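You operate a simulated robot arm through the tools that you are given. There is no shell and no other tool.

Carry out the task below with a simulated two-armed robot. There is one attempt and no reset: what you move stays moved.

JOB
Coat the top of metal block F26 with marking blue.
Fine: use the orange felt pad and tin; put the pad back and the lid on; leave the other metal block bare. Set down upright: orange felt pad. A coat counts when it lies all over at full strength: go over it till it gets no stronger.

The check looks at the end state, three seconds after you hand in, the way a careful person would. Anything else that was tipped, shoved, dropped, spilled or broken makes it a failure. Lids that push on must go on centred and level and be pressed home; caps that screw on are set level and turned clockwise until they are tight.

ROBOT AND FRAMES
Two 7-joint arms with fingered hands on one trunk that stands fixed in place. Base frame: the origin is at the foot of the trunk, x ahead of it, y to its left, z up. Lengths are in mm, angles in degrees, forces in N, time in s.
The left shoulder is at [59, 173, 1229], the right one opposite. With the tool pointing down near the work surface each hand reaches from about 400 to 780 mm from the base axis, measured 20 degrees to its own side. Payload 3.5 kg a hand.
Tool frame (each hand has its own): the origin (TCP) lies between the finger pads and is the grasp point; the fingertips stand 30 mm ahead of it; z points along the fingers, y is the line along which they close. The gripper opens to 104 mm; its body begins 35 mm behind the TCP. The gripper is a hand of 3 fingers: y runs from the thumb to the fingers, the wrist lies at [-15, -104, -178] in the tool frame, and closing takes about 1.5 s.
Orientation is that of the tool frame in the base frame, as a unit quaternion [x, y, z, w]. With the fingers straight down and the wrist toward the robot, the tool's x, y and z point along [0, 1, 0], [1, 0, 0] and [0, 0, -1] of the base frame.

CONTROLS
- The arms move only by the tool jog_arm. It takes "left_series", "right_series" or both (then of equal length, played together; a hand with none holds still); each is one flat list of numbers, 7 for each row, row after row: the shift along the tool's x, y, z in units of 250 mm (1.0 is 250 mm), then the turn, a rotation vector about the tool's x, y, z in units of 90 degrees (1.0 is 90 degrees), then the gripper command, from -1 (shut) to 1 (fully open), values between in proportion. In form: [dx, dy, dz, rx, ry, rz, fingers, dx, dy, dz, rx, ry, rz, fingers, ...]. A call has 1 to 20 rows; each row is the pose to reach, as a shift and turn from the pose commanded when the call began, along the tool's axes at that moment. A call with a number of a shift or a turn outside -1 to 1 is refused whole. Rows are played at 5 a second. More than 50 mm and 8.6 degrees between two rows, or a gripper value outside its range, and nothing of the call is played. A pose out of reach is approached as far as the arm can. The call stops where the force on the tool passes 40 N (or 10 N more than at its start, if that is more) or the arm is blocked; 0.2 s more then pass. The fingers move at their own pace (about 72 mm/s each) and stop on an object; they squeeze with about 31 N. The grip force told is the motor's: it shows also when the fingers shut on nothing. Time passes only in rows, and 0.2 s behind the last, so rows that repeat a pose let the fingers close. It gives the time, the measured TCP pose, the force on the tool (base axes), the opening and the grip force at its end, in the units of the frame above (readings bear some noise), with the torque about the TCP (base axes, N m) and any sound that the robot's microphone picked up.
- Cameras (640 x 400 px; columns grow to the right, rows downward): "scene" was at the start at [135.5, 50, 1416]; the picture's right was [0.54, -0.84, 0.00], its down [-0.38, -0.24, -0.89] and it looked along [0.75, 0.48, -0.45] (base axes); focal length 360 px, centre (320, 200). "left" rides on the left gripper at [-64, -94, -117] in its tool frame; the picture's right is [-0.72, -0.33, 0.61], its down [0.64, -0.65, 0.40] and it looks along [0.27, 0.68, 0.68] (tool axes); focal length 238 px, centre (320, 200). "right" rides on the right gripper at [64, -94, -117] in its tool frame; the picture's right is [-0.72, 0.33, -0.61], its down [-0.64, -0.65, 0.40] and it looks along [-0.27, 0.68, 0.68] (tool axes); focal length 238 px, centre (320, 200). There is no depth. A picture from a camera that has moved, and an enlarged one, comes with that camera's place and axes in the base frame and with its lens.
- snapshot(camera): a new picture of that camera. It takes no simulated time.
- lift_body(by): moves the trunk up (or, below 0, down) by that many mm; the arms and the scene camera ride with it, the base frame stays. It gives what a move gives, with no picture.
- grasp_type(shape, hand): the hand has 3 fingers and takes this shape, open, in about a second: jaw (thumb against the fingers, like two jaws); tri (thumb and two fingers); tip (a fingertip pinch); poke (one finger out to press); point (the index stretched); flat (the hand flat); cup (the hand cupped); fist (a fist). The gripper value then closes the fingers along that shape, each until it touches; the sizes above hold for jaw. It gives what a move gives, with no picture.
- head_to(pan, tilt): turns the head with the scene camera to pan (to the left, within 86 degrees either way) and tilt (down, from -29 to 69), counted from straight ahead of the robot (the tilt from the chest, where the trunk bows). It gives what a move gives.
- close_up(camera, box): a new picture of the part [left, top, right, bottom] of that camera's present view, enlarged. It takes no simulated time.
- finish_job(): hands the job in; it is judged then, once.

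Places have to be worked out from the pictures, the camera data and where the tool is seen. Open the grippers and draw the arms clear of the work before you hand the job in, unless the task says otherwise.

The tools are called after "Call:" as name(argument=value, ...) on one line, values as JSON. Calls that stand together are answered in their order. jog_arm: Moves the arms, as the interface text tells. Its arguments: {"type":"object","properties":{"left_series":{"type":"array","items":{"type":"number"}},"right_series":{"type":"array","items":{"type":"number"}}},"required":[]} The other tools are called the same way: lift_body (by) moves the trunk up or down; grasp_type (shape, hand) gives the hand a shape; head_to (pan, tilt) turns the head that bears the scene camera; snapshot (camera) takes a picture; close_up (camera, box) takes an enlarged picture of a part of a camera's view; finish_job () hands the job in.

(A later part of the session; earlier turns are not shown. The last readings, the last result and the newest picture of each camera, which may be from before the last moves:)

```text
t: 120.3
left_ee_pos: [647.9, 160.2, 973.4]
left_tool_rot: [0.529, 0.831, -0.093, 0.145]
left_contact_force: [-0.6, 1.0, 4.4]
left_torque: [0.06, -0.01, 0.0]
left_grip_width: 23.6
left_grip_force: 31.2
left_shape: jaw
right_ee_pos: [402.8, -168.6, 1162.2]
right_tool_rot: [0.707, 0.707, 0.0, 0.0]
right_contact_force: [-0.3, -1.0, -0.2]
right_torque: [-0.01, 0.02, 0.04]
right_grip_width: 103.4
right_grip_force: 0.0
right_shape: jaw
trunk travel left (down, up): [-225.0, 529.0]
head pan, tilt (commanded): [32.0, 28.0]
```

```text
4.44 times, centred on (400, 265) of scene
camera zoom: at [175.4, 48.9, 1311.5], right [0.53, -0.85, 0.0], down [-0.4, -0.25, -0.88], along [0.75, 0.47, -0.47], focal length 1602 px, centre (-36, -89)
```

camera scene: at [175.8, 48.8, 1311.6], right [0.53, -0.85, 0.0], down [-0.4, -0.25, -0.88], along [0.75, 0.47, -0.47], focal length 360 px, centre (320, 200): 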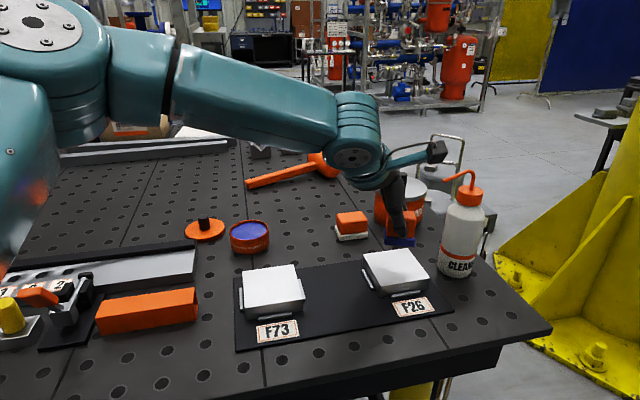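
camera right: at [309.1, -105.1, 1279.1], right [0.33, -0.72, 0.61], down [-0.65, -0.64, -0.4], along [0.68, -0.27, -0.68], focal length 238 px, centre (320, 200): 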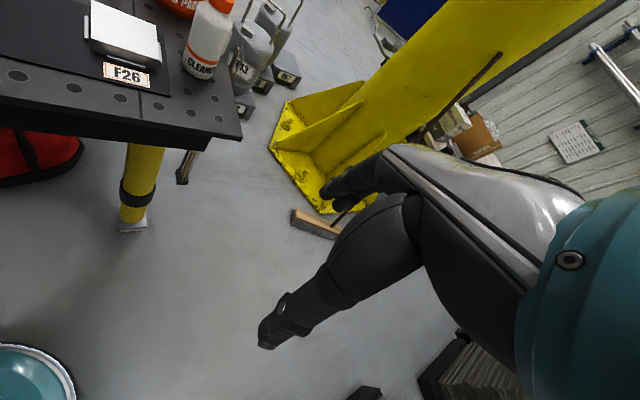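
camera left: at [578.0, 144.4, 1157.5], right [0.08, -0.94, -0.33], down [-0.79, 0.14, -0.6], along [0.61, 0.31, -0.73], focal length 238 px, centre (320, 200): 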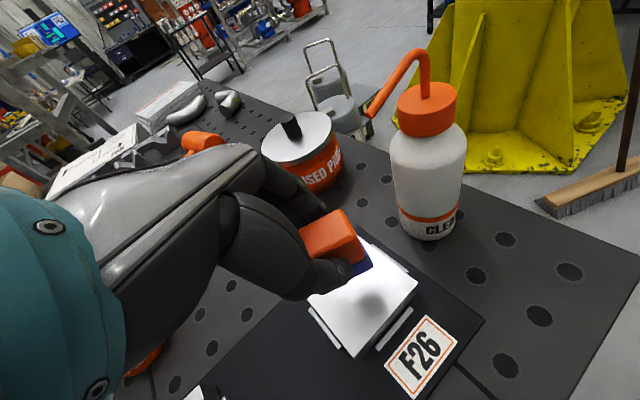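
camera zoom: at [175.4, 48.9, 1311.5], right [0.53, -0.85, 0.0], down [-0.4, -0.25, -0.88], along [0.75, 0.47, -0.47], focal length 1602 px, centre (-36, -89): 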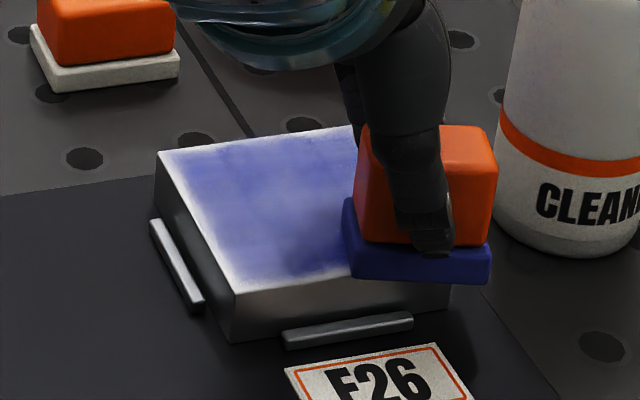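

I lift off and return to the same viewing pose for comparison.

Call:
jog_arm(left_series=[-0.0205, 0, -0.0564, 0, 0, 0, -1, -0.0705, 0, -0.1936, 0, 0, 0, -1, -0.0015, 0.1081, -0.2187, 0, 0, 0, -1, 0.0674, 0.2161, -0.2438, 0, 0, 0, -1, 0.1364, 0.3242, -0.2689, 0, 0, 0, -1, 0.1364, 0.3242, -0.2689, 0, 0, 0, -1])

Call:
close_up(camera="left", box=[300, 240, 500, 400])

Call:
close_up(camera="scene", box=[362, 242, 442, 302])

```text
t: 121.7
left_ee_pos: [698.0, 241.0, 1024.6]
left_tool_rot: [0.528, 0.831, -0.093, 0.147]
left_contact_force: [0.0, 0.0, -1.2]
left_torque: [-0.01, 0.02, 0.01]
left_grip_width: 23.1
left_grip_force: 30.9
left_shape: jaw
right_ee_pos: [404.3, -169.4, 1163.1]
right_tool_rot: [0.708, 0.707, 0.0, 0.0]
right_contact_force: [-0.3, 0.0, 0.4]
right_torque: [0.01, 0.04, 0.01]
right_grip_width: 103.5
right_grip_force: 0.1
right_shape: jaw
trunk travel left (down, up): [-225.0, 529.0]
head pan, tilt (commanded): [32.0, 28.0]
```

```text
2.50 times, centred on (400, 320) of left
camera zoom: at [621.3, 183.1, 1154.6], right [0.08, -0.94, -0.33], down [-0.79, 0.14, -0.6], along [0.61, 0.31, -0.73], focal length 596 px, centre (120, -100)
```

zoom: 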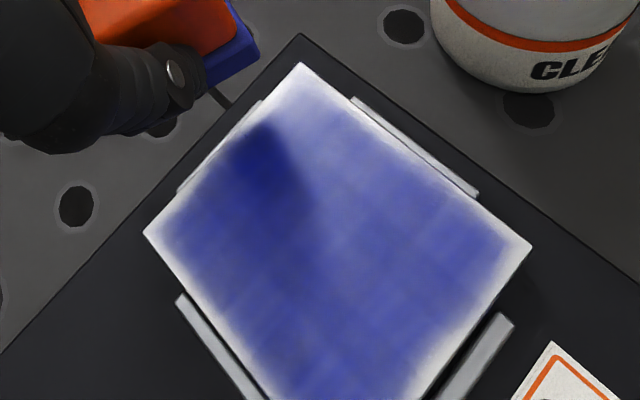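

```text
6.67 times, centred on (402, 272) of scene
camera zoom: at [176.0, 48.8, 1311.5], right [0.53, -0.85, 0.0], down [-0.4, -0.25, -0.88], along [0.75, 0.47, -0.47], focal length 2403 px, centre (-227, -280)
```

zoom: 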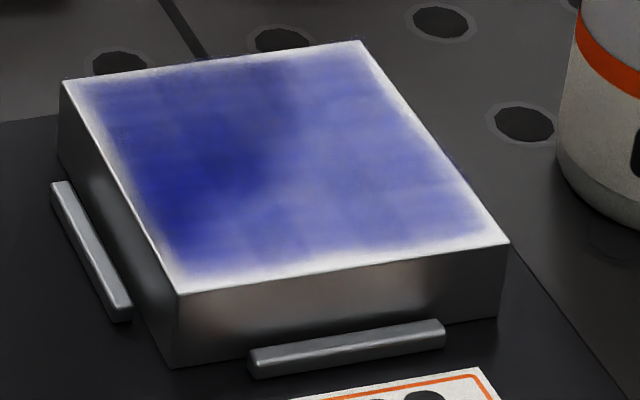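

No visible change any more: the coat is at full strength. Now I return the pad: first I move above its home spot (centre ≈(676,388)), turning back to 45° yaw.

Call:
jog_arm(left_series=[0.1389, 0.038, -0.0505, -0.019, 0, -0.0522, -1, 0.2778, 0.076, -0.101, -0.038, 0, -0.1045, -1, 0.4167, 0.114, -0.1515, -0.057, 0, -0.1567, -1, 0.5556, 0.152, -0.202, -0.076, 0, -0.2089, -1, 0.5556, 0.152, -0.202, -0.076, 0, -0.2089, -1])

Call:
head_to(pan=30, tilt=36)

Call:
snapshot(camera="scene")

Call:
close_up(camera="left", box=[260, 180, 460, 340])

```text
t: 122.9
left_ee_pos: [670.1, 393.4, 1026.4]
left_tool_rot: [0.376, 0.91, -0.066, 0.161]
left_contact_force: [-0.2, 0.0, -1.2]
left_torque: [0.05, 0.01, -0.01]
left_grip_width: 22.7
left_grip_force: 31.4
left_shape: jaw
right_ee_pos: [403.6, -170.7, 1162.9]
right_tool_rot: [0.707, 0.707, 0.001, -0.001]
right_contact_force: [0.1, 0.0, 1.0]
right_torque: [0.0, 0.03, -0.03]
right_grip_width: 103.7
right_grip_force: 0.0
right_shape: jaw
trunk travel left (down, up): [-225.0, 529.0]
head pan, tilt (commanded): [32.0, 28.0]
```

```text
t: 123.6
left_ee_pos: [669.2, 391.5, 1024.9]
left_tool_rot: [0.376, 0.91, -0.067, 0.16]
left_contact_force: [0.1, -0.4, -0.7]
left_torque: [0.04, -0.03, -0.05]
left_grip_width: 23.0
left_grip_force: 30.7
left_shape: jaw
right_ee_pos: [403.3, -170.1, 1161.9]
right_tool_rot: [0.706, 0.708, 0.0, -0.001]
right_contact_force: [0.0, -0.2, 0.3]
right_torque: [0.0, 0.04, 0.02]
right_grip_width: 103.6
right_grip_force: 0.1
right_shape: jaw
trunk travel left (down, up): [-225.0, 529.0]
head pan, tilt (commanded): [30.0, 36.0]
```

```text
taken
camera scene: at [174.6, 44.3, 1299.0], right [0.5, -0.87, 0.0], down [-0.51, -0.29, -0.81], along [0.7, 0.41, -0.59], focal length 360 px, centre (320, 200)
```

scene: 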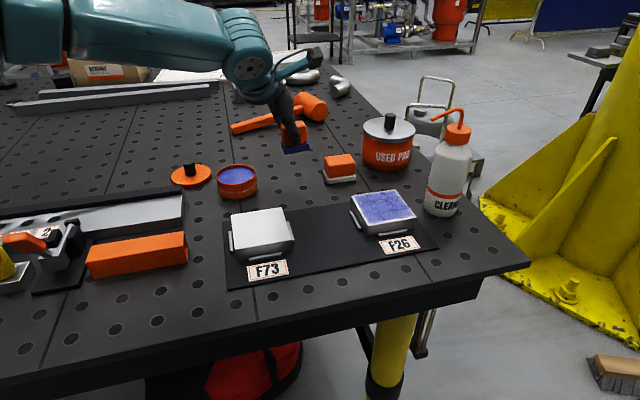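

```text
2.50 times, centred on (360, 260) of left
camera zoom: at [618.1, 311.1, 1156.2], right [0.4, -0.86, -0.33], down [-0.79, -0.13, -0.6], along [0.47, 0.5, -0.73], focal length 596 px, centre (220, 50)
```

zoom: 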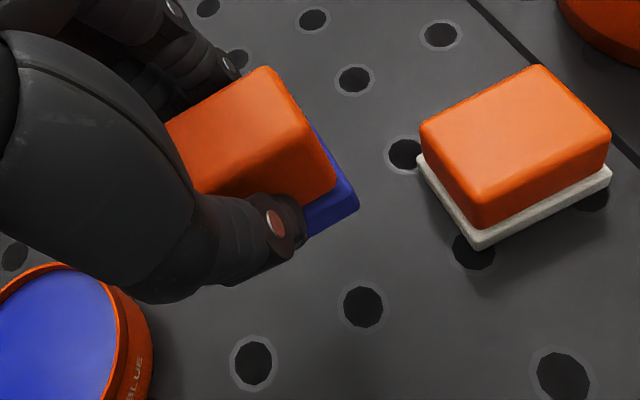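

From this new head angle there's less glare on F26, so I zoom in to judge the coat's evenness before giving up the pad.

Call:
close_up(camera="scene", box=[342, 180, 426, 240])

Call:
head_to(pan=22, tilt=50)

Call:
snapshot(camera="scene")

```text
6.67 times, centred on (384, 210) of scene
camera zoom: at [174.6, 44.3, 1299.0], right [0.5, -0.87, 0.0], down [-0.51, -0.29, -0.81], along [0.7, 0.41, -0.59], focal length 2403 px, centre (-107, 133)
```

zoom: 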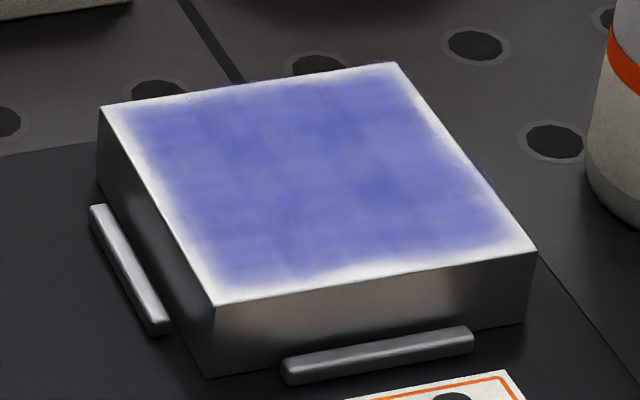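

```text
t: 124.3
left_ee_pos: [669.7, 392.5, 1025.2]
left_tool_rot: [0.377, 0.91, -0.067, 0.16]
left_contact_force: [0.1, 0.9, -0.4]
left_torque: [0.0, 0.01, -0.01]
left_grip_width: 23.1
left_grip_force: 30.6
left_shape: jaw
right_ee_pos: [404.2, -170.1, 1162.0]
right_tool_rot: [0.707, 0.707, 0.0, 0.0]
right_contact_force: [0.1, 0.1, 0.1]
right_torque: [0.01, -0.02, 0.0]
right_grip_width: 103.6
right_grip_force: 0.1
right_shape: jaw
trunk travel left (down, up): [-225.0, 529.0]
head pan, tilt (commanded): [22.0, 50.0]
```

```text
taken
camera scene: at [170.2, 29.5, 1278.8], right [0.38, -0.93, 0.0], down [-0.71, -0.29, -0.64], along [0.6, 0.24, -0.77], focal length 360 px, centre (320, 200)
```

scene: 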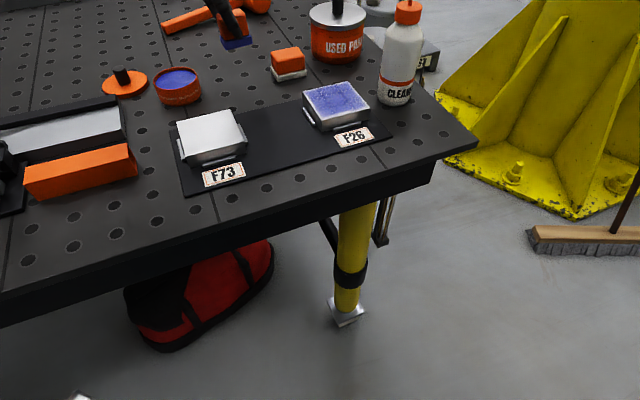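

The coat is even; pad loading no longer drops, so F26 is done. The felt corner computes to (681,358) versus home (682,358), so I lower the pad straight down to just above the table.

Call:
jog_arm(left_series=[0.0274, 0, 0.0752, 0, 0, 0, -1, 0.0547, 0, 0.1504, 0, 0, 0, -1, 0.0889, 0, 0.2444, 0, 0, 0, -1, 0.0985, 0, 0.2707, 0, 0, 0, -1, 0.0985, 0, 0.2707, 0, 0, 0, -1])

Call:
head_to(pan=35, tilt=36)

Call:
close_up(camera="scene", box=[270, 110, 400, 200])

Call:
close_up(camera="left", box=[260, 180, 460, 340])

```text
t: 125.5
left_ee_pos: [670.7, 391.1, 953.4]
left_tool_rot: [0.376, 0.91, -0.067, 0.161]
left_contact_force: [-0.6, 0.1, -0.7]
left_torque: [-0.02, 0.01, -0.02]
left_grip_width: 23.3
left_grip_force: 31.1
left_shape: jaw
right_ee_pos: [403.7, -170.2, 1161.5]
right_tool_rot: [0.707, 0.707, 0.0, 0.0]
right_contact_force: [0.1, 0.4, -0.2]
right_torque: [-0.02, 0.02, -0.03]
right_grip_width: 103.7
right_grip_force: 0.1
right_shape: jaw
trunk travel left (down, up): [-225.0, 529.0]
head pan, tilt (commanded): [22.0, 50.0]
```

```text
t: 126.3
left_ee_pos: [671.1, 390.7, 952.0]
left_tool_rot: [0.377, 0.91, -0.066, 0.161]
left_contact_force: [0.5, -0.3, -1.2]
left_torque: [0.0, -0.01, 0.04]
left_grip_width: 22.9
left_grip_force: 31.8
left_shape: jaw
right_ee_pos: [403.2, -169.4, 1162.0]
right_tool_rot: [0.707, 0.707, 0.0, 0.0]
right_contact_force: [0.2, 0.3, 0.4]
right_torque: [0.0, 0.0, 0.01]
right_grip_width: 103.4
right_grip_force: 0.1
right_shape: jaw
trunk travel left (down, up): [-225.0, 529.0]
head pan, tilt (commanded): [35.0, 36.0]
```

```text
4.44 times, centred on (335, 155) of scene
camera zoom: at [170.5, 50.7, 1298.9], right [0.57, -0.82, 0.0], down [-0.48, -0.34, -0.81], along [0.66, 0.46, -0.59], focal length 1602 px, centre (253, 400)
```

zoom: 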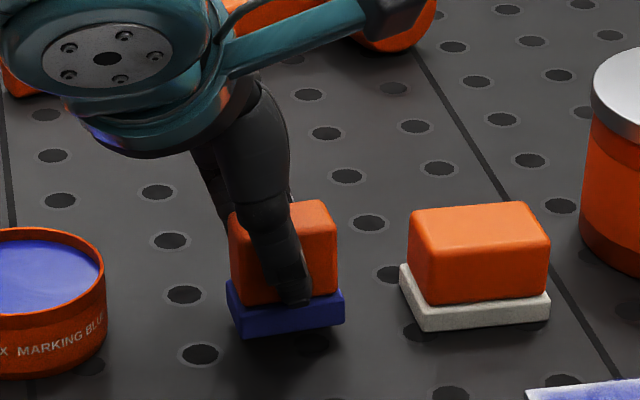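

```text
2.50 times, centred on (360, 260) of left
camera zoom: at [618.3, 310.2, 1083.4], right [0.4, -0.86, -0.33], down [-0.79, -0.13, -0.6], along [0.47, 0.5, -0.73], focal length 596 px, centre (220, 50)
```

zoom: 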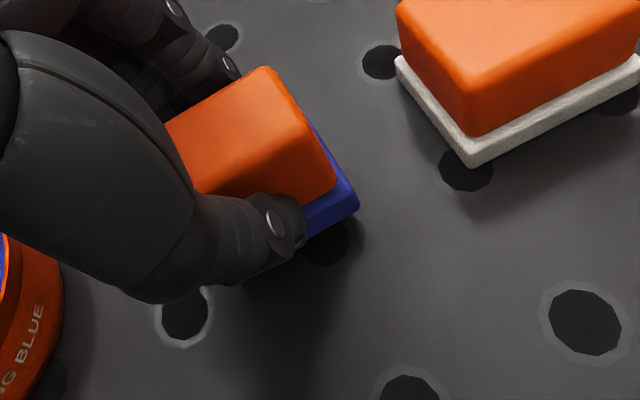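

The pad hovers about 3 mm above its spot, rotated ~4–5° from its original angle. I turn it back by 4.5° and lower gently to contact.

Call:
jog_arm(left_series=[0, 0, 0, 0.0171, 0, 0.047, -1, 0.0027, 0, 0.0075, 0.0171, 0, 0.047, -1, 0.0041, 0, 0.0113, 0.0171, 0, 0.047, -1, 0.0041, 0, 0.0113, 0.0171, 0, 0.047, -1])

Call:
close_up(camera="scene", box=[270, 110, 380, 200])

```text
t: 127.3
left_ee_pos: [671.7, 391.4, 949.1]
left_tool_rot: [0.412, 0.894, -0.073, 0.158]
left_contact_force: [0.2, 0.1, -0.6]
left_torque: [0.01, 0.02, 0.01]
left_grip_width: 22.8
left_grip_force: 31.1
left_shape: jaw
right_ee_pos: [403.9, -169.3, 1161.7]
right_tool_rot: [0.707, 0.707, 0.0, 0.001]
right_contact_force: [0.1, 0.4, 0.3]
right_torque: [0.03, 0.02, 0.01]
right_grip_width: 103.6
right_grip_force: 0.0
right_shape: jaw
trunk travel left (down, up): [-225.0, 529.0]
head pan, tilt (commanded): [35.0, 36.0]
```

```text
4.44 times, centred on (325, 155) of scene
camera zoom: at [170.4, 50.8, 1299.0], right [0.57, -0.82, 0.0], down [-0.48, -0.34, -0.81], along [0.66, 0.46, -0.59], focal length 1602 px, centre (298, 400)
```

zoom: 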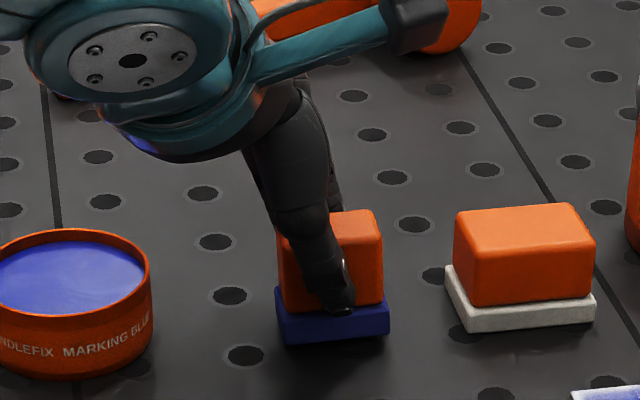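

Alignment now nearly matches the original picture (within ~2 mm). I step down to contact.

Call:
jog_arm(left_series=[0.0014, 0, 0.0038, 0, 0, 0, -1, 0.0021, 0, 0.0056, 0, 0, 0, -1, 0.0021, 0, 0.0056, 0, 0, 0, -1])

Call:
jog_arm(left_series=[0.0014, 0, 0.0038, 0, 0, 0, -1, 0.0014, 0, 0.0038, 0, 0, 0, -1])

```text
t: 128.1
left_ee_pos: [670.6, 390.6, 948.0]
left_tool_rot: [0.412, 0.894, -0.072, 0.158]
left_contact_force: [0.3, 0.0, -0.2]
left_torque: [0.02, 0.01, 0.0]
left_grip_width: 22.8
left_grip_force: 31.0
left_shape: jaw
right_ee_pos: [403.6, -170.4, 1162.2]
right_tool_rot: [0.708, 0.707, 0.0, -0.001]
right_contact_force: [0.3, 0.2, -0.4]
right_torque: [0.0, 0.04, 0.03]
right_grip_width: 103.8
right_grip_force: 0.1
right_shape: jaw
trunk travel left (down, up): [-225.0, 529.0]
head pan, tilt (commanded): [35.0, 36.0]
```

```text
t: 128.7
left_ee_pos: [670.9, 390.3, 947.1]
left_tool_rot: [0.412, 0.894, -0.073, 0.158]
left_contact_force: [-0.2, 0.4, -0.5]
left_torque: [0.01, 0.02, 0.01]
left_grip_width: 23.0
left_grip_force: 31.2
left_shape: jaw
right_ee_pos: [403.8, -168.2, 1162.3]
right_tool_rot: [0.707, 0.707, -0.001, 0.0]
right_contact_force: [0.6, -0.2, -0.1]
right_torque: [-0.02, 0.02, 0.01]
right_grip_width: 103.6
right_grip_force: 0.1
right_shape: jaw
trunk travel left (down, up): [-225.0, 529.0]
head pan, tilt (commanded): [35.0, 36.0]
```

Still no contact; I continue in 1 mm steps.

Call:
jog_arm(left_series=[0.0014, 0, 0.0038, 0, 0, 0, -1, 0.0014, 0, 0.0038, 0, 0, 0, -1])

Call:
jog_arm(left_series=[0.0014, 0, 0.0038, 0, 0, 0, -1, 0.0014, 0, 0.0038, 0, 0, 0, -1])

Call:
close_up(camera="scene", box=[270, 110, 380, 200])

```text
t: 129.3
left_ee_pos: [670.7, 389.6, 946.9]
left_tool_rot: [0.413, 0.894, -0.072, 0.158]
left_contact_force: [0.1, -1.3, 2.4]
left_torque: [0.03, 0.01, -0.02]
left_grip_width: 23.0
left_grip_force: 31.2
left_shape: jaw
right_ee_pos: [403.2, -169.0, 1162.7]
right_tool_rot: [0.707, 0.707, 0.0, 0.0]
right_contact_force: [-0.6, 0.2, -0.4]
right_torque: [0.04, 0.0, -0.01]
right_grip_width: 103.4
right_grip_force: 0.2
right_shape: jaw
trunk travel left (down, up): [-225.0, 529.0]
head pan, tilt (commanded): [35.0, 36.0]
```

```text
t: 129.9
left_ee_pos: [670.2, 389.5, 945.6]
left_tool_rot: [0.413, 0.894, -0.072, 0.158]
left_contact_force: [0.2, -0.8, 5.4]
left_torque: [0.04, -0.05, -0.04]
left_grip_width: 23.2
left_grip_force: 30.5
left_shape: jaw
right_ee_pos: [402.5, -169.8, 1162.9]
right_tool_rot: [0.707, 0.707, 0.0, 0.0]
right_contact_force: [0.2, 0.1, -0.4]
right_torque: [-0.02, -0.02, 0.0]
right_grip_width: 103.6
right_grip_force: 0.1
right_shape: jaw
trunk travel left (down, up): [-225.0, 529.0]
head pan, tilt (commanded): [35.0, 36.0]
```

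```text
4.44 times, centred on (325, 155) of scene
camera zoom: at [170.0, 50.4, 1299.1], right [0.57, -0.82, 0.0], down [-0.48, -0.34, -0.81], along [0.66, 0.46, -0.59], focal length 1602 px, centre (298, 400)
```

zoom: 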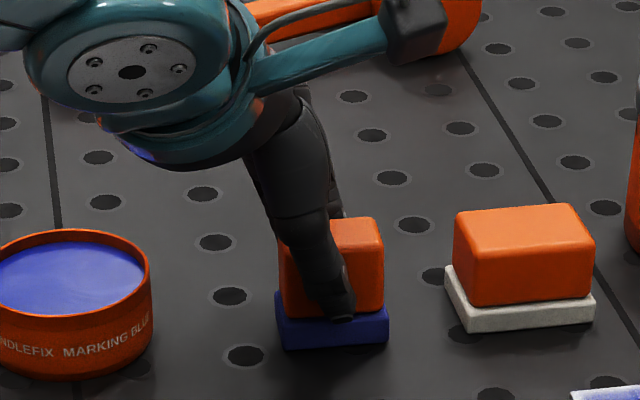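

On the table with 5 N. I relieve 1 mm and open the fingers slowly, then look.

Call:
jog_arm(left_series=[-0.0014, 0, -0.0038, 0, 0, 0, -1, -0.0014, 0, -0.0038, 0, 0, 0, -0.55, -0.0014, 0, -0.0038, 0, 0, 0, -0.45, -0.0014, 0, -0.0038, 0, 0, 0, -0.25, -0.0014, 0, -0.0038, 0, 0, 0, 0, -0.0014, 0, -0.0038, 0, 0, 0, 0.2, -0.0014, 0, -0.0038, 0, 0, 0, 0.2])

Call:
close_up(camera="scene", box=[270, 110, 380, 200])

Call:
close_up(camera="left", box=[260, 180, 460, 340])

```text
t: 131.5
left_ee_pos: [671.0, 390.7, 946.5]
left_tool_rot: [0.412, 0.894, -0.072, 0.158]
left_contact_force: [-0.3, 0.5, 0.7]
left_torque: [-0.02, -0.03, 0.02]
left_grip_width: 62.1
left_grip_force: 0.0
left_shape: jaw
right_ee_pos: [403.1, -170.1, 1161.9]
right_tool_rot: [0.708, 0.706, 0.0, -0.001]
right_contact_force: [0.3, 0.9, -0.1]
right_torque: [0.02, 0.0, -0.01]
right_grip_width: 103.5
right_grip_force: 0.2
right_shape: jaw
trunk travel left (down, up): [-225.0, 529.0]
head pan, tilt (commanded): [35.0, 36.0]
```

```text
4.44 times, centred on (325, 155) of scene
camera zoom: at [170.4, 50.8, 1299.0], right [0.57, -0.82, 0.0], down [-0.48, -0.34, -0.81], along [0.66, 0.46, -0.59], focal length 1602 px, centre (298, 400)
```

zoom: 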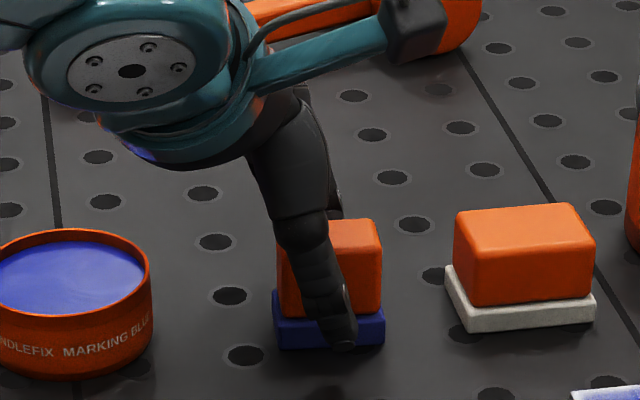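

```text
2.50 times, centred on (360, 260) of left
camera zoom: at [612.3, 314.3, 1076.8], right [0.33, -0.89, -0.33], down [-0.8, -0.07, -0.6], along [0.51, 0.46, -0.73], focal length 596 px, centre (220, 50)
```

zoom: 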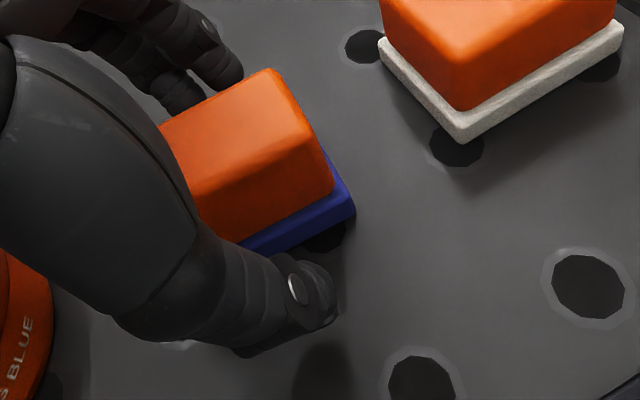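

The pad stands upright at its old spot, released. I rise straight up and bring the hand back to vertical.

Call:
jog_arm(left_series=[-0.0205, 0, -0.0564, 0, 0, 0, 0.2, -0.0616, 0, -0.1692, 0, 0, 0, 0.2, -0.1094, 0, -0.3008, 0, 0, 0, 0.2, -0.1505, 0, -0.4136, 0, 0, 0, 0.2, -0.1505, 0, -0.4136, 0, 0.0741, 0, 0.2, -0.1505, 0, -0.4136, 0, 0.1481, 0, 0.2, -0.1505, 0, -0.4136, 0, 0.2222, 0, 0.2, -0.1505, 0, -0.4136, 0, 0.2222, 0, 0.2])

Call:
snapshot(camera="scene")

Call:
close_up(camera="scene", box=[270, 110, 380, 200])

```text
t: 133.3
left_ee_pos: [669.6, 391.8, 1056.1]
left_tool_rot: [0.418, 0.908, 0.0, -0.001]
left_contact_force: [0.3, 0.1, 0.6]
left_torque: [0.01, 0.0, 0.0]
left_grip_width: 61.9
left_grip_force: 0.0
left_shape: jaw
right_ee_pos: [403.4, -168.4, 1162.1]
right_tool_rot: [0.707, 0.707, 0.0, 0.001]
right_contact_force: [-0.5, -0.7, 0.2]
right_torque: [0.0, 0.0, 0.01]
right_grip_width: 103.6
right_grip_force: 0.0
right_shape: jaw
trunk travel left (down, up): [-225.0, 529.0]
head pan, tilt (commanded): [35.0, 36.0]
```

```text
taken
camera scene: at [170.2, 50.7, 1299.0], right [0.57, -0.82, 0.0], down [-0.48, -0.34, -0.81], along [0.66, 0.46, -0.59], focal length 360 px, centre (320, 200)
```

scene: 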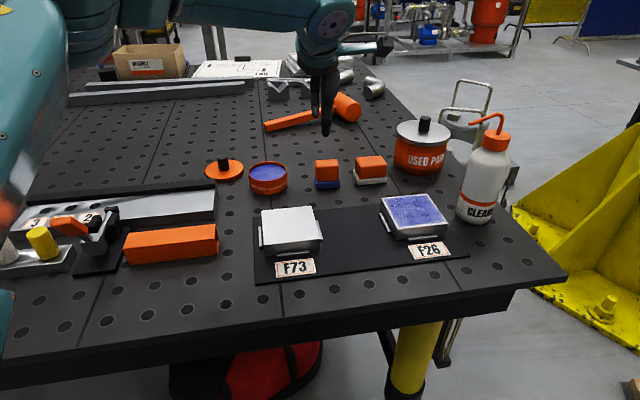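

```text
4.44 times, centred on (325, 155) of scene
camera zoom: at [170.2, 50.7, 1299.0], right [0.57, -0.82, 0.0], down [-0.48, -0.34, -0.81], along [0.66, 0.46, -0.59], focal length 1602 px, centre (298, 400)
```

zoom: 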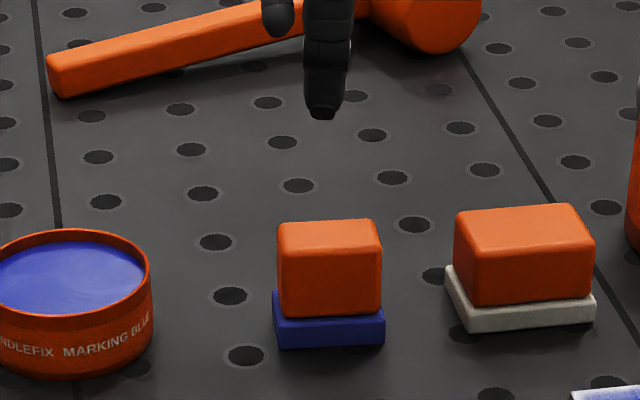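

The pad is back. I zoom on F26 once more and on the lid and tin for the re-lidding positions.

Call:
close_up(camera="scene", box=[372, 185, 456, 245])

Call:
close_up(camera="scene", box=[195, 145, 299, 205])

```text
6.67 times, centred on (414, 215) of scene
camera zoom: at [170.2, 50.7, 1299.0], right [0.57, -0.82, 0.0], down [-0.48, -0.34, -0.81], along [0.66, 0.46, -0.59], focal length 2403 px, centre (-307, 100)
```

zoom: 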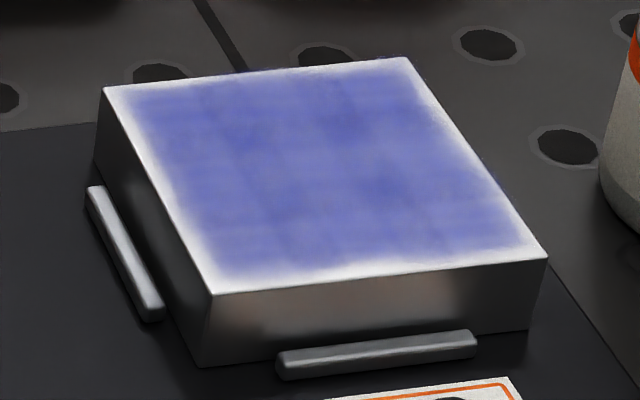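

```text
6.15 times, centred on (247, 175) of scene
camera zoom: at [170.2, 50.7, 1299.0], right [0.57, -0.82, 0.0], down [-0.48, -0.34, -0.81], along [0.66, 0.46, -0.59], focal length 2218 px, centre (769, 354)
```

zoom: 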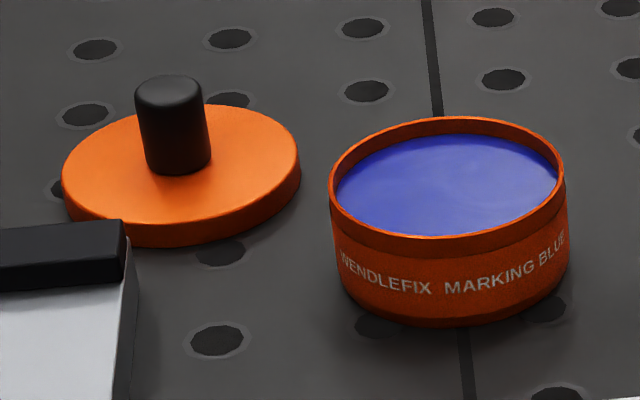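

The coat on F26 is unchanged and even. Now for the lid: I move the open hand above the knob near (588,586), restoring 45° yaw.

Call:
jog_arm(left_series=[0.1605, 0.0515, 0, 0, 0, -0.0489, 0.2, 0.321, 0.103, 0, 0, 0, -0.0489, 0.2, 0.4814, 0.1546, 0, 0, 0, -0.0489, 0.2, 0.6419, 0.2061, 0, 0, 0, -0.0489, 0.2, 0.8024, 0.2576, 0, 0, 0, -0.0489, 0.2, 0.8024, 0.2576, 0, 0, 0, -0.0489, 0.2])

Call:
close_up(camera="left", box=[320, 200, 480, 340])

Call:
snapshot(camera="left")

```text
t: 134.7
left_ee_pos: [588.4, 583.9, 1057.1]
left_tool_rot: [0.383, 0.924, -0.001, -0.001]
left_contact_force: [-0.5, -0.1, 0.4]
left_torque: [0.03, -0.01, 0.0]
left_grip_width: 61.8
left_grip_force: 0.1
left_shape: jaw
right_ee_pos: [405.0, -169.2, 1162.2]
right_tool_rot: [0.707, 0.707, 0.001, 0.001]
right_contact_force: [-0.3, 0.0, 0.0]
right_torque: [-0.01, -0.03, 0.03]
right_grip_width: 103.9
right_grip_force: 0.0
right_shape: jaw
trunk travel left (down, up): [-225.0, 529.0]
head pan, tilt (commanded): [35.0, 36.0]
```

```text
2.86 times, centred on (400, 270) of left
camera zoom: at [567.2, 472.2, 1172.6], right [0.28, -0.74, -0.61], down [-0.91, -0.01, -0.4], along [0.29, 0.67, -0.68], focal length 681 px, centre (91, 0)
```

zoom: 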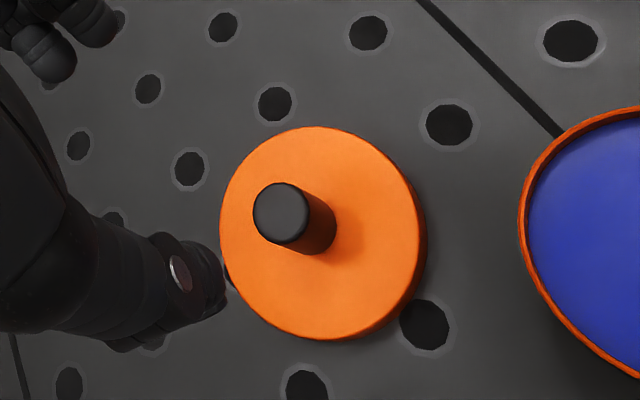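

```text
taken
camera left: at [567.2, 472.2, 1172.6], right [0.28, -0.74, -0.61], down [-0.91, -0.01, -0.4], along [0.29, 0.67, -0.68], focal length 238 px, centre (320, 200)
```

left: 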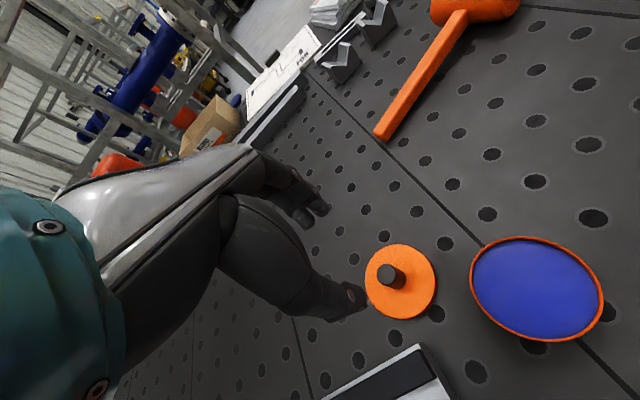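

Knob confirmed at (587,585.4), within 1.5 mm of the hand. I descend around it to the earlier gripping height.

Call:
jog_arm(left_series=[0.0062, 0.0011, 0.12, 0, 0, 0, 0.2, 0.0062, 0.0011, 0.24, 0, 0, 0, 0.2, 0.0062, 0.0011, 0.36, 0, 0, 0, 0.2, 0.0062, 0.0011, 0.43, 0, 0, 0, 0.2, 0.0062, 0.0011, 0.4584, 0, 0, 0, 0.2, 0.0062, 0.0011, 0.4584, 0, 0, 0, 0.2])

Call:
close_up(camera="left", box=[260, 170, 420, 330])

Call:
close_up(camera="scene", box=[185, 110, 299, 205])

```text
t: 136.1
left_ee_pos: [587.5, 585.8, 942.3]
left_tool_rot: [0.383, 0.924, -0.001, 0.0]
left_contact_force: [-0.1, -0.1, 0.9]
left_torque: [0.02, -0.01, -0.03]
left_grip_width: 62.1
left_grip_force: 0.2
left_shape: jaw
right_ee_pos: [403.9, -169.5, 1163.0]
right_tool_rot: [0.707, 0.707, 0.0, 0.0]
right_contact_force: [0.6, -0.2, 0.6]
right_torque: [-0.02, -0.01, 0.06]
right_grip_width: 103.7
right_grip_force: 0.0
right_shape: jaw
trunk travel left (down, up): [-225.0, 529.0]
head pan, tilt (commanded): [35.0, 36.0]
```

```text
2.50 times, centred on (340, 250) of left
camera zoom: at [566.0, 474.2, 1057.0], right [0.28, -0.74, -0.61], down [-0.91, -0.01, -0.4], along [0.29, 0.67, -0.68], focal length 596 px, centre (270, 75)
```

zoom: 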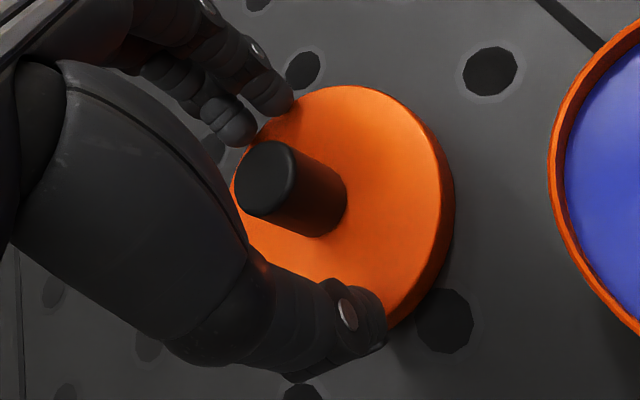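

```text
4.21 times, centred on (242, 158) of scene
camera zoom: at [170.4, 50.7, 1299.0], right [0.57, -0.82, 0.0], down [-0.48, -0.34, -0.81], along [0.66, 0.46, -0.59], focal length 1518 px, centre (648, 379)
```

zoom: 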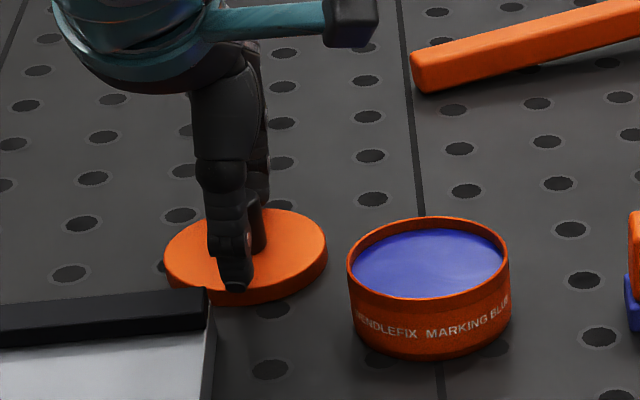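

The hand is placed as when it let go of the lid. I close on the knob in stages.

Call:
jog_arm(left_series=[0, 0, 0, 0, 0, 0, -0.1, 0, 0, 0, 0, 0, 0, -0.4, 0, 0, 0, 0, 0, 0, -0.55, 0, 0, 0, 0, 0, 0, -0.75, 0, 0, 0, 0, 0, 0, -1, 0, 0, 0, 0, 0, 0, -1, 0, 0, 0, 0, 0, 0, -1])

Call:
close_up(camera="left", box=[260, 170, 420, 330])

```text
t: 137.7
left_ee_pos: [587.2, 587.2, 942.0]
left_tool_rot: [0.383, 0.924, 0.0, 0.0]
left_contact_force: [0.5, -0.6, -0.4]
left_torque: [0.02, -0.03, -0.02]
left_grip_width: 14.1
left_grip_force: 30.9
left_shape: jaw
right_ee_pos: [404.9, -169.2, 1161.5]
right_tool_rot: [0.708, 0.707, -0.001, 0.0]
right_contact_force: [0.1, -0.2, -0.3]
right_torque: [0.01, -0.02, 0.03]
right_grip_width: 103.6
right_grip_force: 0.0
right_shape: jaw
trunk travel left (down, up): [-225.0, 529.0]
head pan, tilt (commanded): [35.0, 36.0]
```

```text
2.50 times, centred on (340, 250) of left
camera zoom: at [566.0, 474.2, 1057.2], right [0.28, -0.74, -0.61], down [-0.91, -0.01, -0.4], along [0.29, 0.67, -0.68], focal length 596 px, centre (270, 75)
```

zoom: 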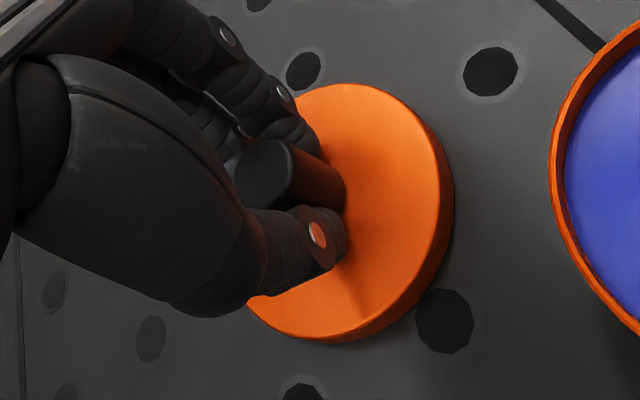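

Firm grip on the knob. I lift the lid 70 mm and carry it above the tin.

Call:
jog_arm(left_series=[0, 0, -0.04, 0, 0, 0, -1, 0, 0, -0.12, 0, 0, 0, -1, 0, 0, -0.2, 0, 0, 0, -1, 0, 0, -0.28, 0, 0, 0, -1, -0.0892, -0.0641, -0.28, 0, 0, 0, -1, -0.1783, -0.1283, -0.28, 0, 0, 0, -1, -0.2675, -0.1924, -0.28, 0, 0, 0, -1, -0.3567, -0.2565, -0.28, 0, 0, 0, -1, -0.3567, -0.2565, -0.28, 0, 0, 0, -1])

Call:
close_up(camera="left", box=[260, 170, 440, 340])

Call:
close_up(camera="scene", box=[210, 110, 310, 205])

```text
t: 139.7
left_ee_pos: [606.5, 477.0, 1011.5]
left_tool_rot: [0.383, 0.924, 0.0, 0.0]
left_contact_force: [-0.5, -0.7, -0.9]
left_torque: [0.02, -0.01, -0.01]
left_grip_width: 13.9
left_grip_force: 30.9
left_shape: jaw
right_ee_pos: [403.3, -169.0, 1161.6]
right_tool_rot: [0.707, 0.707, 0.0, 0.001]
right_contact_force: [0.1, 0.4, 0.6]
right_torque: [0.02, 0.0, 0.0]
right_grip_width: 103.6
right_grip_force: 0.0
right_shape: jaw
trunk travel left (down, up): [-225.0, 529.0]
head pan, tilt (commanded): [35.0, 36.0]
```

```text
2.35 times, centred on (350, 255) of left
camera zoom: at [585.1, 366.3, 1126.6], right [0.28, -0.74, -0.61], down [-0.91, -0.01, -0.4], along [0.29, 0.67, -0.68], focal length 561 px, centre (249, 71)
```

zoom: 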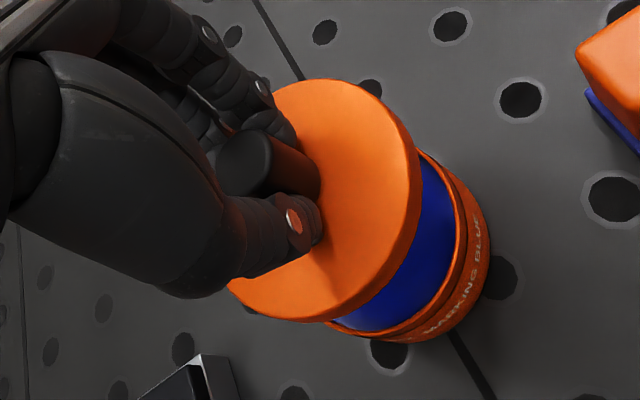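

```text
4.21 times, centred on (260, 158) of scene
camera zoom: at [170.4, 50.9, 1299.0], right [0.57, -0.82, 0.0], down [-0.48, -0.34, -0.81], along [0.66, 0.46, -0.59], focal length 1518 px, centre (573, 379)
```

zoom: 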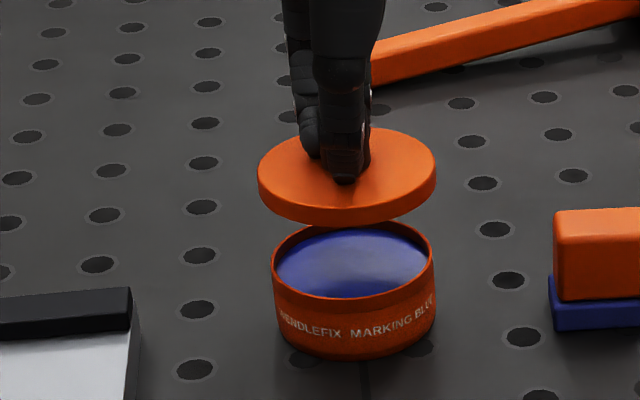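

The lid hangs level above the tin, maybe ~3 mm too far out. I shift slightly and lower to a few mm above the rim to compare edges precisely.

Call:
jog_arm(left_series=[0.0034, -0.0045, 0.04, 0, 0, 0, -1, 0.0068, -0.009, 0.08, 0, 0, 0, -1, 0.0068, -0.009, 0.1064, 0, 0, 0, -1, 0.0068, -0.009, 0.1064, 0, 0, 0, -1])

Call:
close_up(camera="left", box=[280, 190, 440, 330])

Call:
close_up(camera="scene", box=[235, 145, 301, 205])

```text
t: 140.7
left_ee_pos: [604.5, 478.9, 983.9]
left_tool_rot: [0.384, 0.923, 0.001, 0.0]
left_contact_force: [0.8, -0.1, -1.0]
left_torque: [0.03, 0.01, 0.02]
left_grip_width: 13.9
left_grip_force: 31.1
left_shape: jaw
right_ee_pos: [404.1, -169.3, 1163.4]
right_tool_rot: [0.707, 0.707, -0.001, 0.0]
right_contact_force: [0.0, 1.0, 0.5]
right_torque: [0.01, 0.01, -0.01]
right_grip_width: 103.7
right_grip_force: 0.1
right_shape: jaw
trunk travel left (down, up): [-225.0, 529.0]
head pan, tilt (commanded): [35.0, 36.0]
```

```text
2.86 times, centred on (360, 260) of left
camera zoom: at [582.0, 367.0, 1100.6], right [0.28, -0.74, -0.61], down [-0.91, -0.01, -0.4], along [0.29, 0.67, -0.68], focal length 681 px, centre (206, 29)
```

zoom: 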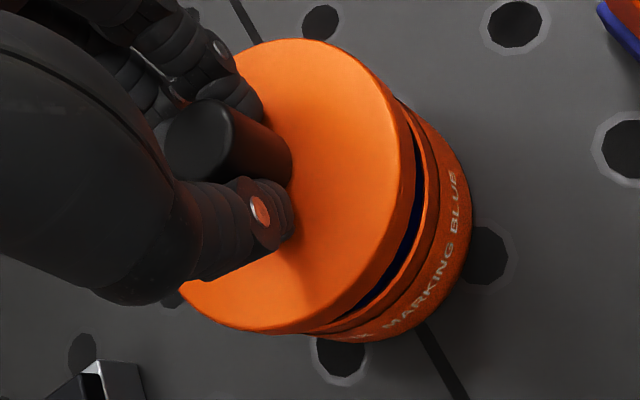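

```text
6.67 times, centred on (268, 175) of scene
camera zoom: at [170.4, 50.8, 1299.0], right [0.57, -0.82, 0.0], down [-0.48, -0.34, -0.81], along [0.66, 0.46, -0.59], focal length 2403 px, centre (667, 367)
```

zoom: 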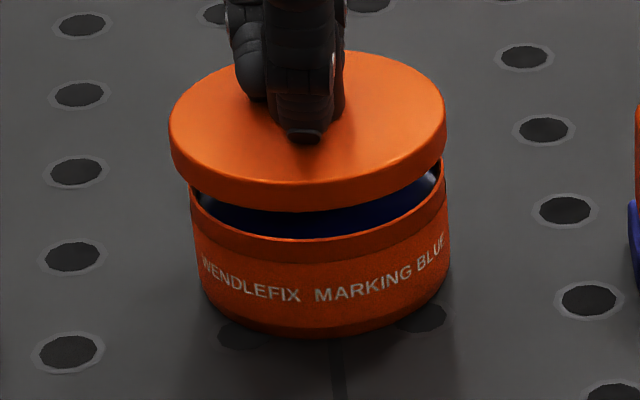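

I zoom in on the gap between lid and rim from both cameras to judge the centring.

Call:
close_up(camera="left", box=[330, 200, 400, 320])

Call:
close_up(camera="scene", box=[248, 160, 288, 185])

```text
3.33 times, centred on (365, 260) of left
camera zoom: at [582.0, 367.0, 1100.6], right [0.28, -0.74, -0.61], down [-0.91, -0.01, -0.4], along [0.29, 0.67, -0.68], focal length 794 px, centre (170, 0)
```

zoom: 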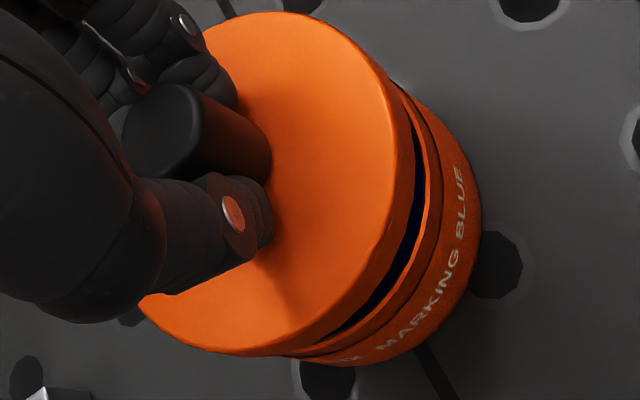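

```text
16.00 times, centred on (268, 172) of scene
camera zoom: at [170.4, 50.8, 1299.0], right [0.57, -0.82, 0.0], down [-0.48, -0.34, -0.81], along [0.66, 0.46, -0.59], focal length 5766 px, centre (1152, 640)
```

zoom: 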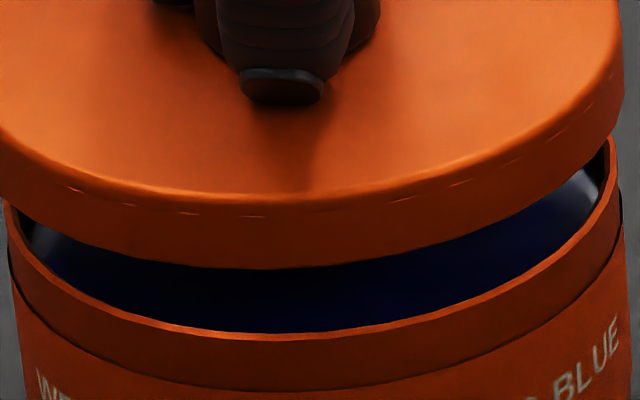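

From both views the lid sits about 1–2 mm to the left/back of the tin's centre. I shift it by (+0.5,−1.8) mm and lower 3 mm to look again.

Call:
jog_arm(left_series=[-0.0065, -0.0037, 0.004, 0, 0, 0, -1, -0.0065, -0.0037, 0.012, 0, 0, 0, -1, -0.0065, -0.0037, 0.012, 0, 0, 0, -1])

Call:
close_up(camera="left", box=[330, 200, 400, 320])

Call:
close_up(camera="scene", box=[238, 150, 298, 200])

```text
t: 141.5
left_ee_pos: [604.0, 476.3, 982.4]
left_tool_rot: [0.384, 0.923, 0.0, 0.0]
left_contact_force: [-0.5, 0.1, -0.6]
left_torque: [0.02, 0.01, 0.02]
left_grip_width: 13.9
left_grip_force: 30.6
left_shape: jaw
right_ee_pos: [404.4, -168.8, 1161.8]
right_tool_rot: [0.707, 0.707, 0.0, 0.0]
right_contact_force: [0.4, -0.3, -0.4]
right_torque: [-0.02, 0.02, -0.01]
right_grip_width: 103.8
right_grip_force: 0.1
right_shape: jaw
trunk travel left (down, up): [-225.0, 529.0]
head pan, tilt (commanded): [35.0, 36.0]
```

```text
3.33 times, centred on (365, 260) of left
camera zoom: at [582.6, 364.5, 1097.8], right [0.28, -0.74, -0.61], down [-0.91, -0.01, -0.4], along [0.29, 0.67, -0.68], focal length 794 px, centre (170, 0)
```

zoom: 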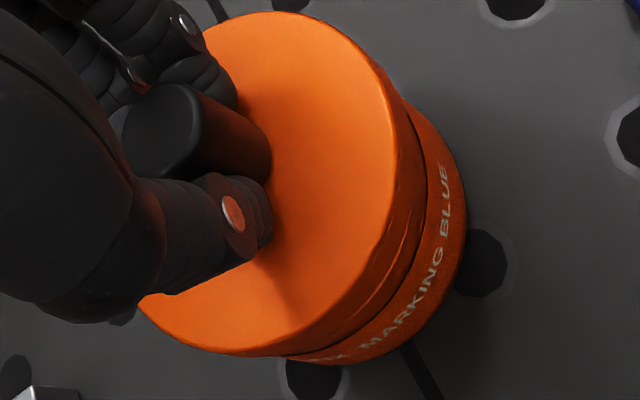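

```text
8.00 times, centred on (268, 175) of scene
camera zoom: at [170.4, 50.8, 1299.0], right [0.57, -0.82, 0.0], down [-0.48, -0.34, -0.81], along [0.66, 0.46, -0.59], focal length 2883 px, centre (736, 400)
```

zoom: 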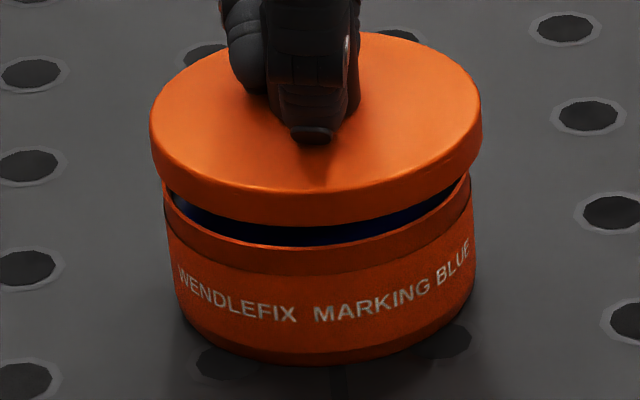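

The lid is now within about 1 mm of centred (rim symmetric in the scene view). I trim by (−0.6,+0.2) mm and lower 6 mm while watching the force.

Call:
jog_arm(left_series=[0.0023, -0.0011, 0.008, 0, 0, 0, -1, 0.0023, -0.0011, 0.016, 0, 0, 0, -1, 0.0023, -0.0011, 0.024, 0, 0, 0, -1, 0.0023, -0.0011, 0.024, 0, 0, 0, -1])

Call:
close_up(camera="scene", box=[238, 150, 298, 200])

Call:
close_up(camera="left", box=[330, 200, 400, 320])

```text
t: 142.5
left_ee_pos: [602.4, 476.9, 975.3]
left_tool_rot: [0.384, 0.924, 0.001, 0.0]
left_contact_force: [0.1, -0.1, 0.0]
left_torque: [0.0, -0.03, 0.0]
left_grip_width: 13.9
left_grip_force: 30.9
left_shape: jaw
right_ee_pos: [404.0, -169.7, 1162.4]
right_tool_rot: [0.707, 0.707, -0.001, 0.0]
right_contact_force: [-0.5, -0.1, -0.2]
right_torque: [0.01, -0.02, -0.03]
right_grip_width: 103.6
right_grip_force: 0.0
right_shape: jaw
trunk travel left (down, up): [-225.0, 529.0]
head pan, tilt (commanded): [35.0, 36.0]
```

```text
8.00 times, centred on (268, 175) of scene
camera zoom: at [170.4, 50.8, 1299.0], right [0.57, -0.82, 0.0], down [-0.48, -0.34, -0.81], along [0.66, 0.46, -0.59], focal length 2883 px, centre (736, 400)
```

zoom: 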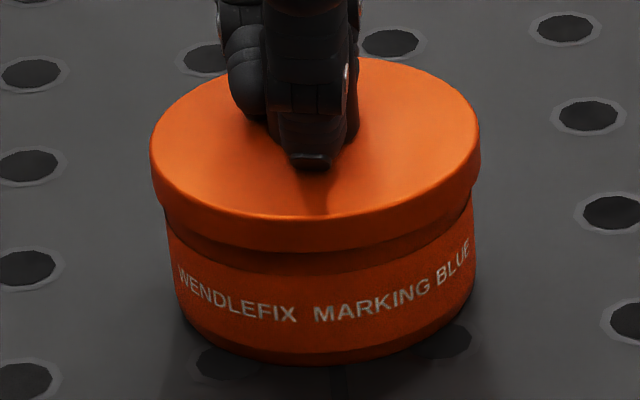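

```text
3.33 times, centred on (365, 260) of left
camera zoom: at [582.0, 364.9, 1090.8], right [0.28, -0.74, -0.61], down [-0.91, -0.01, -0.4], along [0.29, 0.67, -0.68], focal length 794 px, centre (170, 0)
```

zoom: 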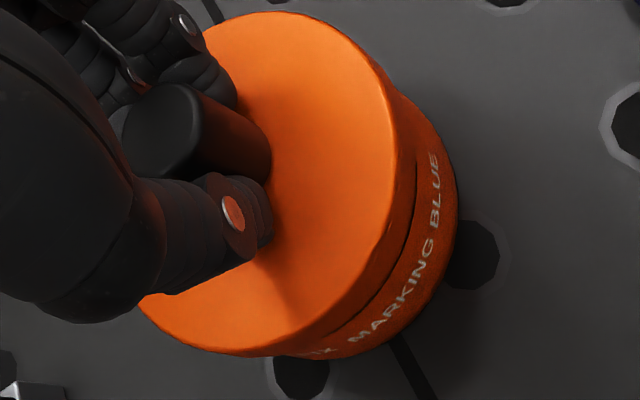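

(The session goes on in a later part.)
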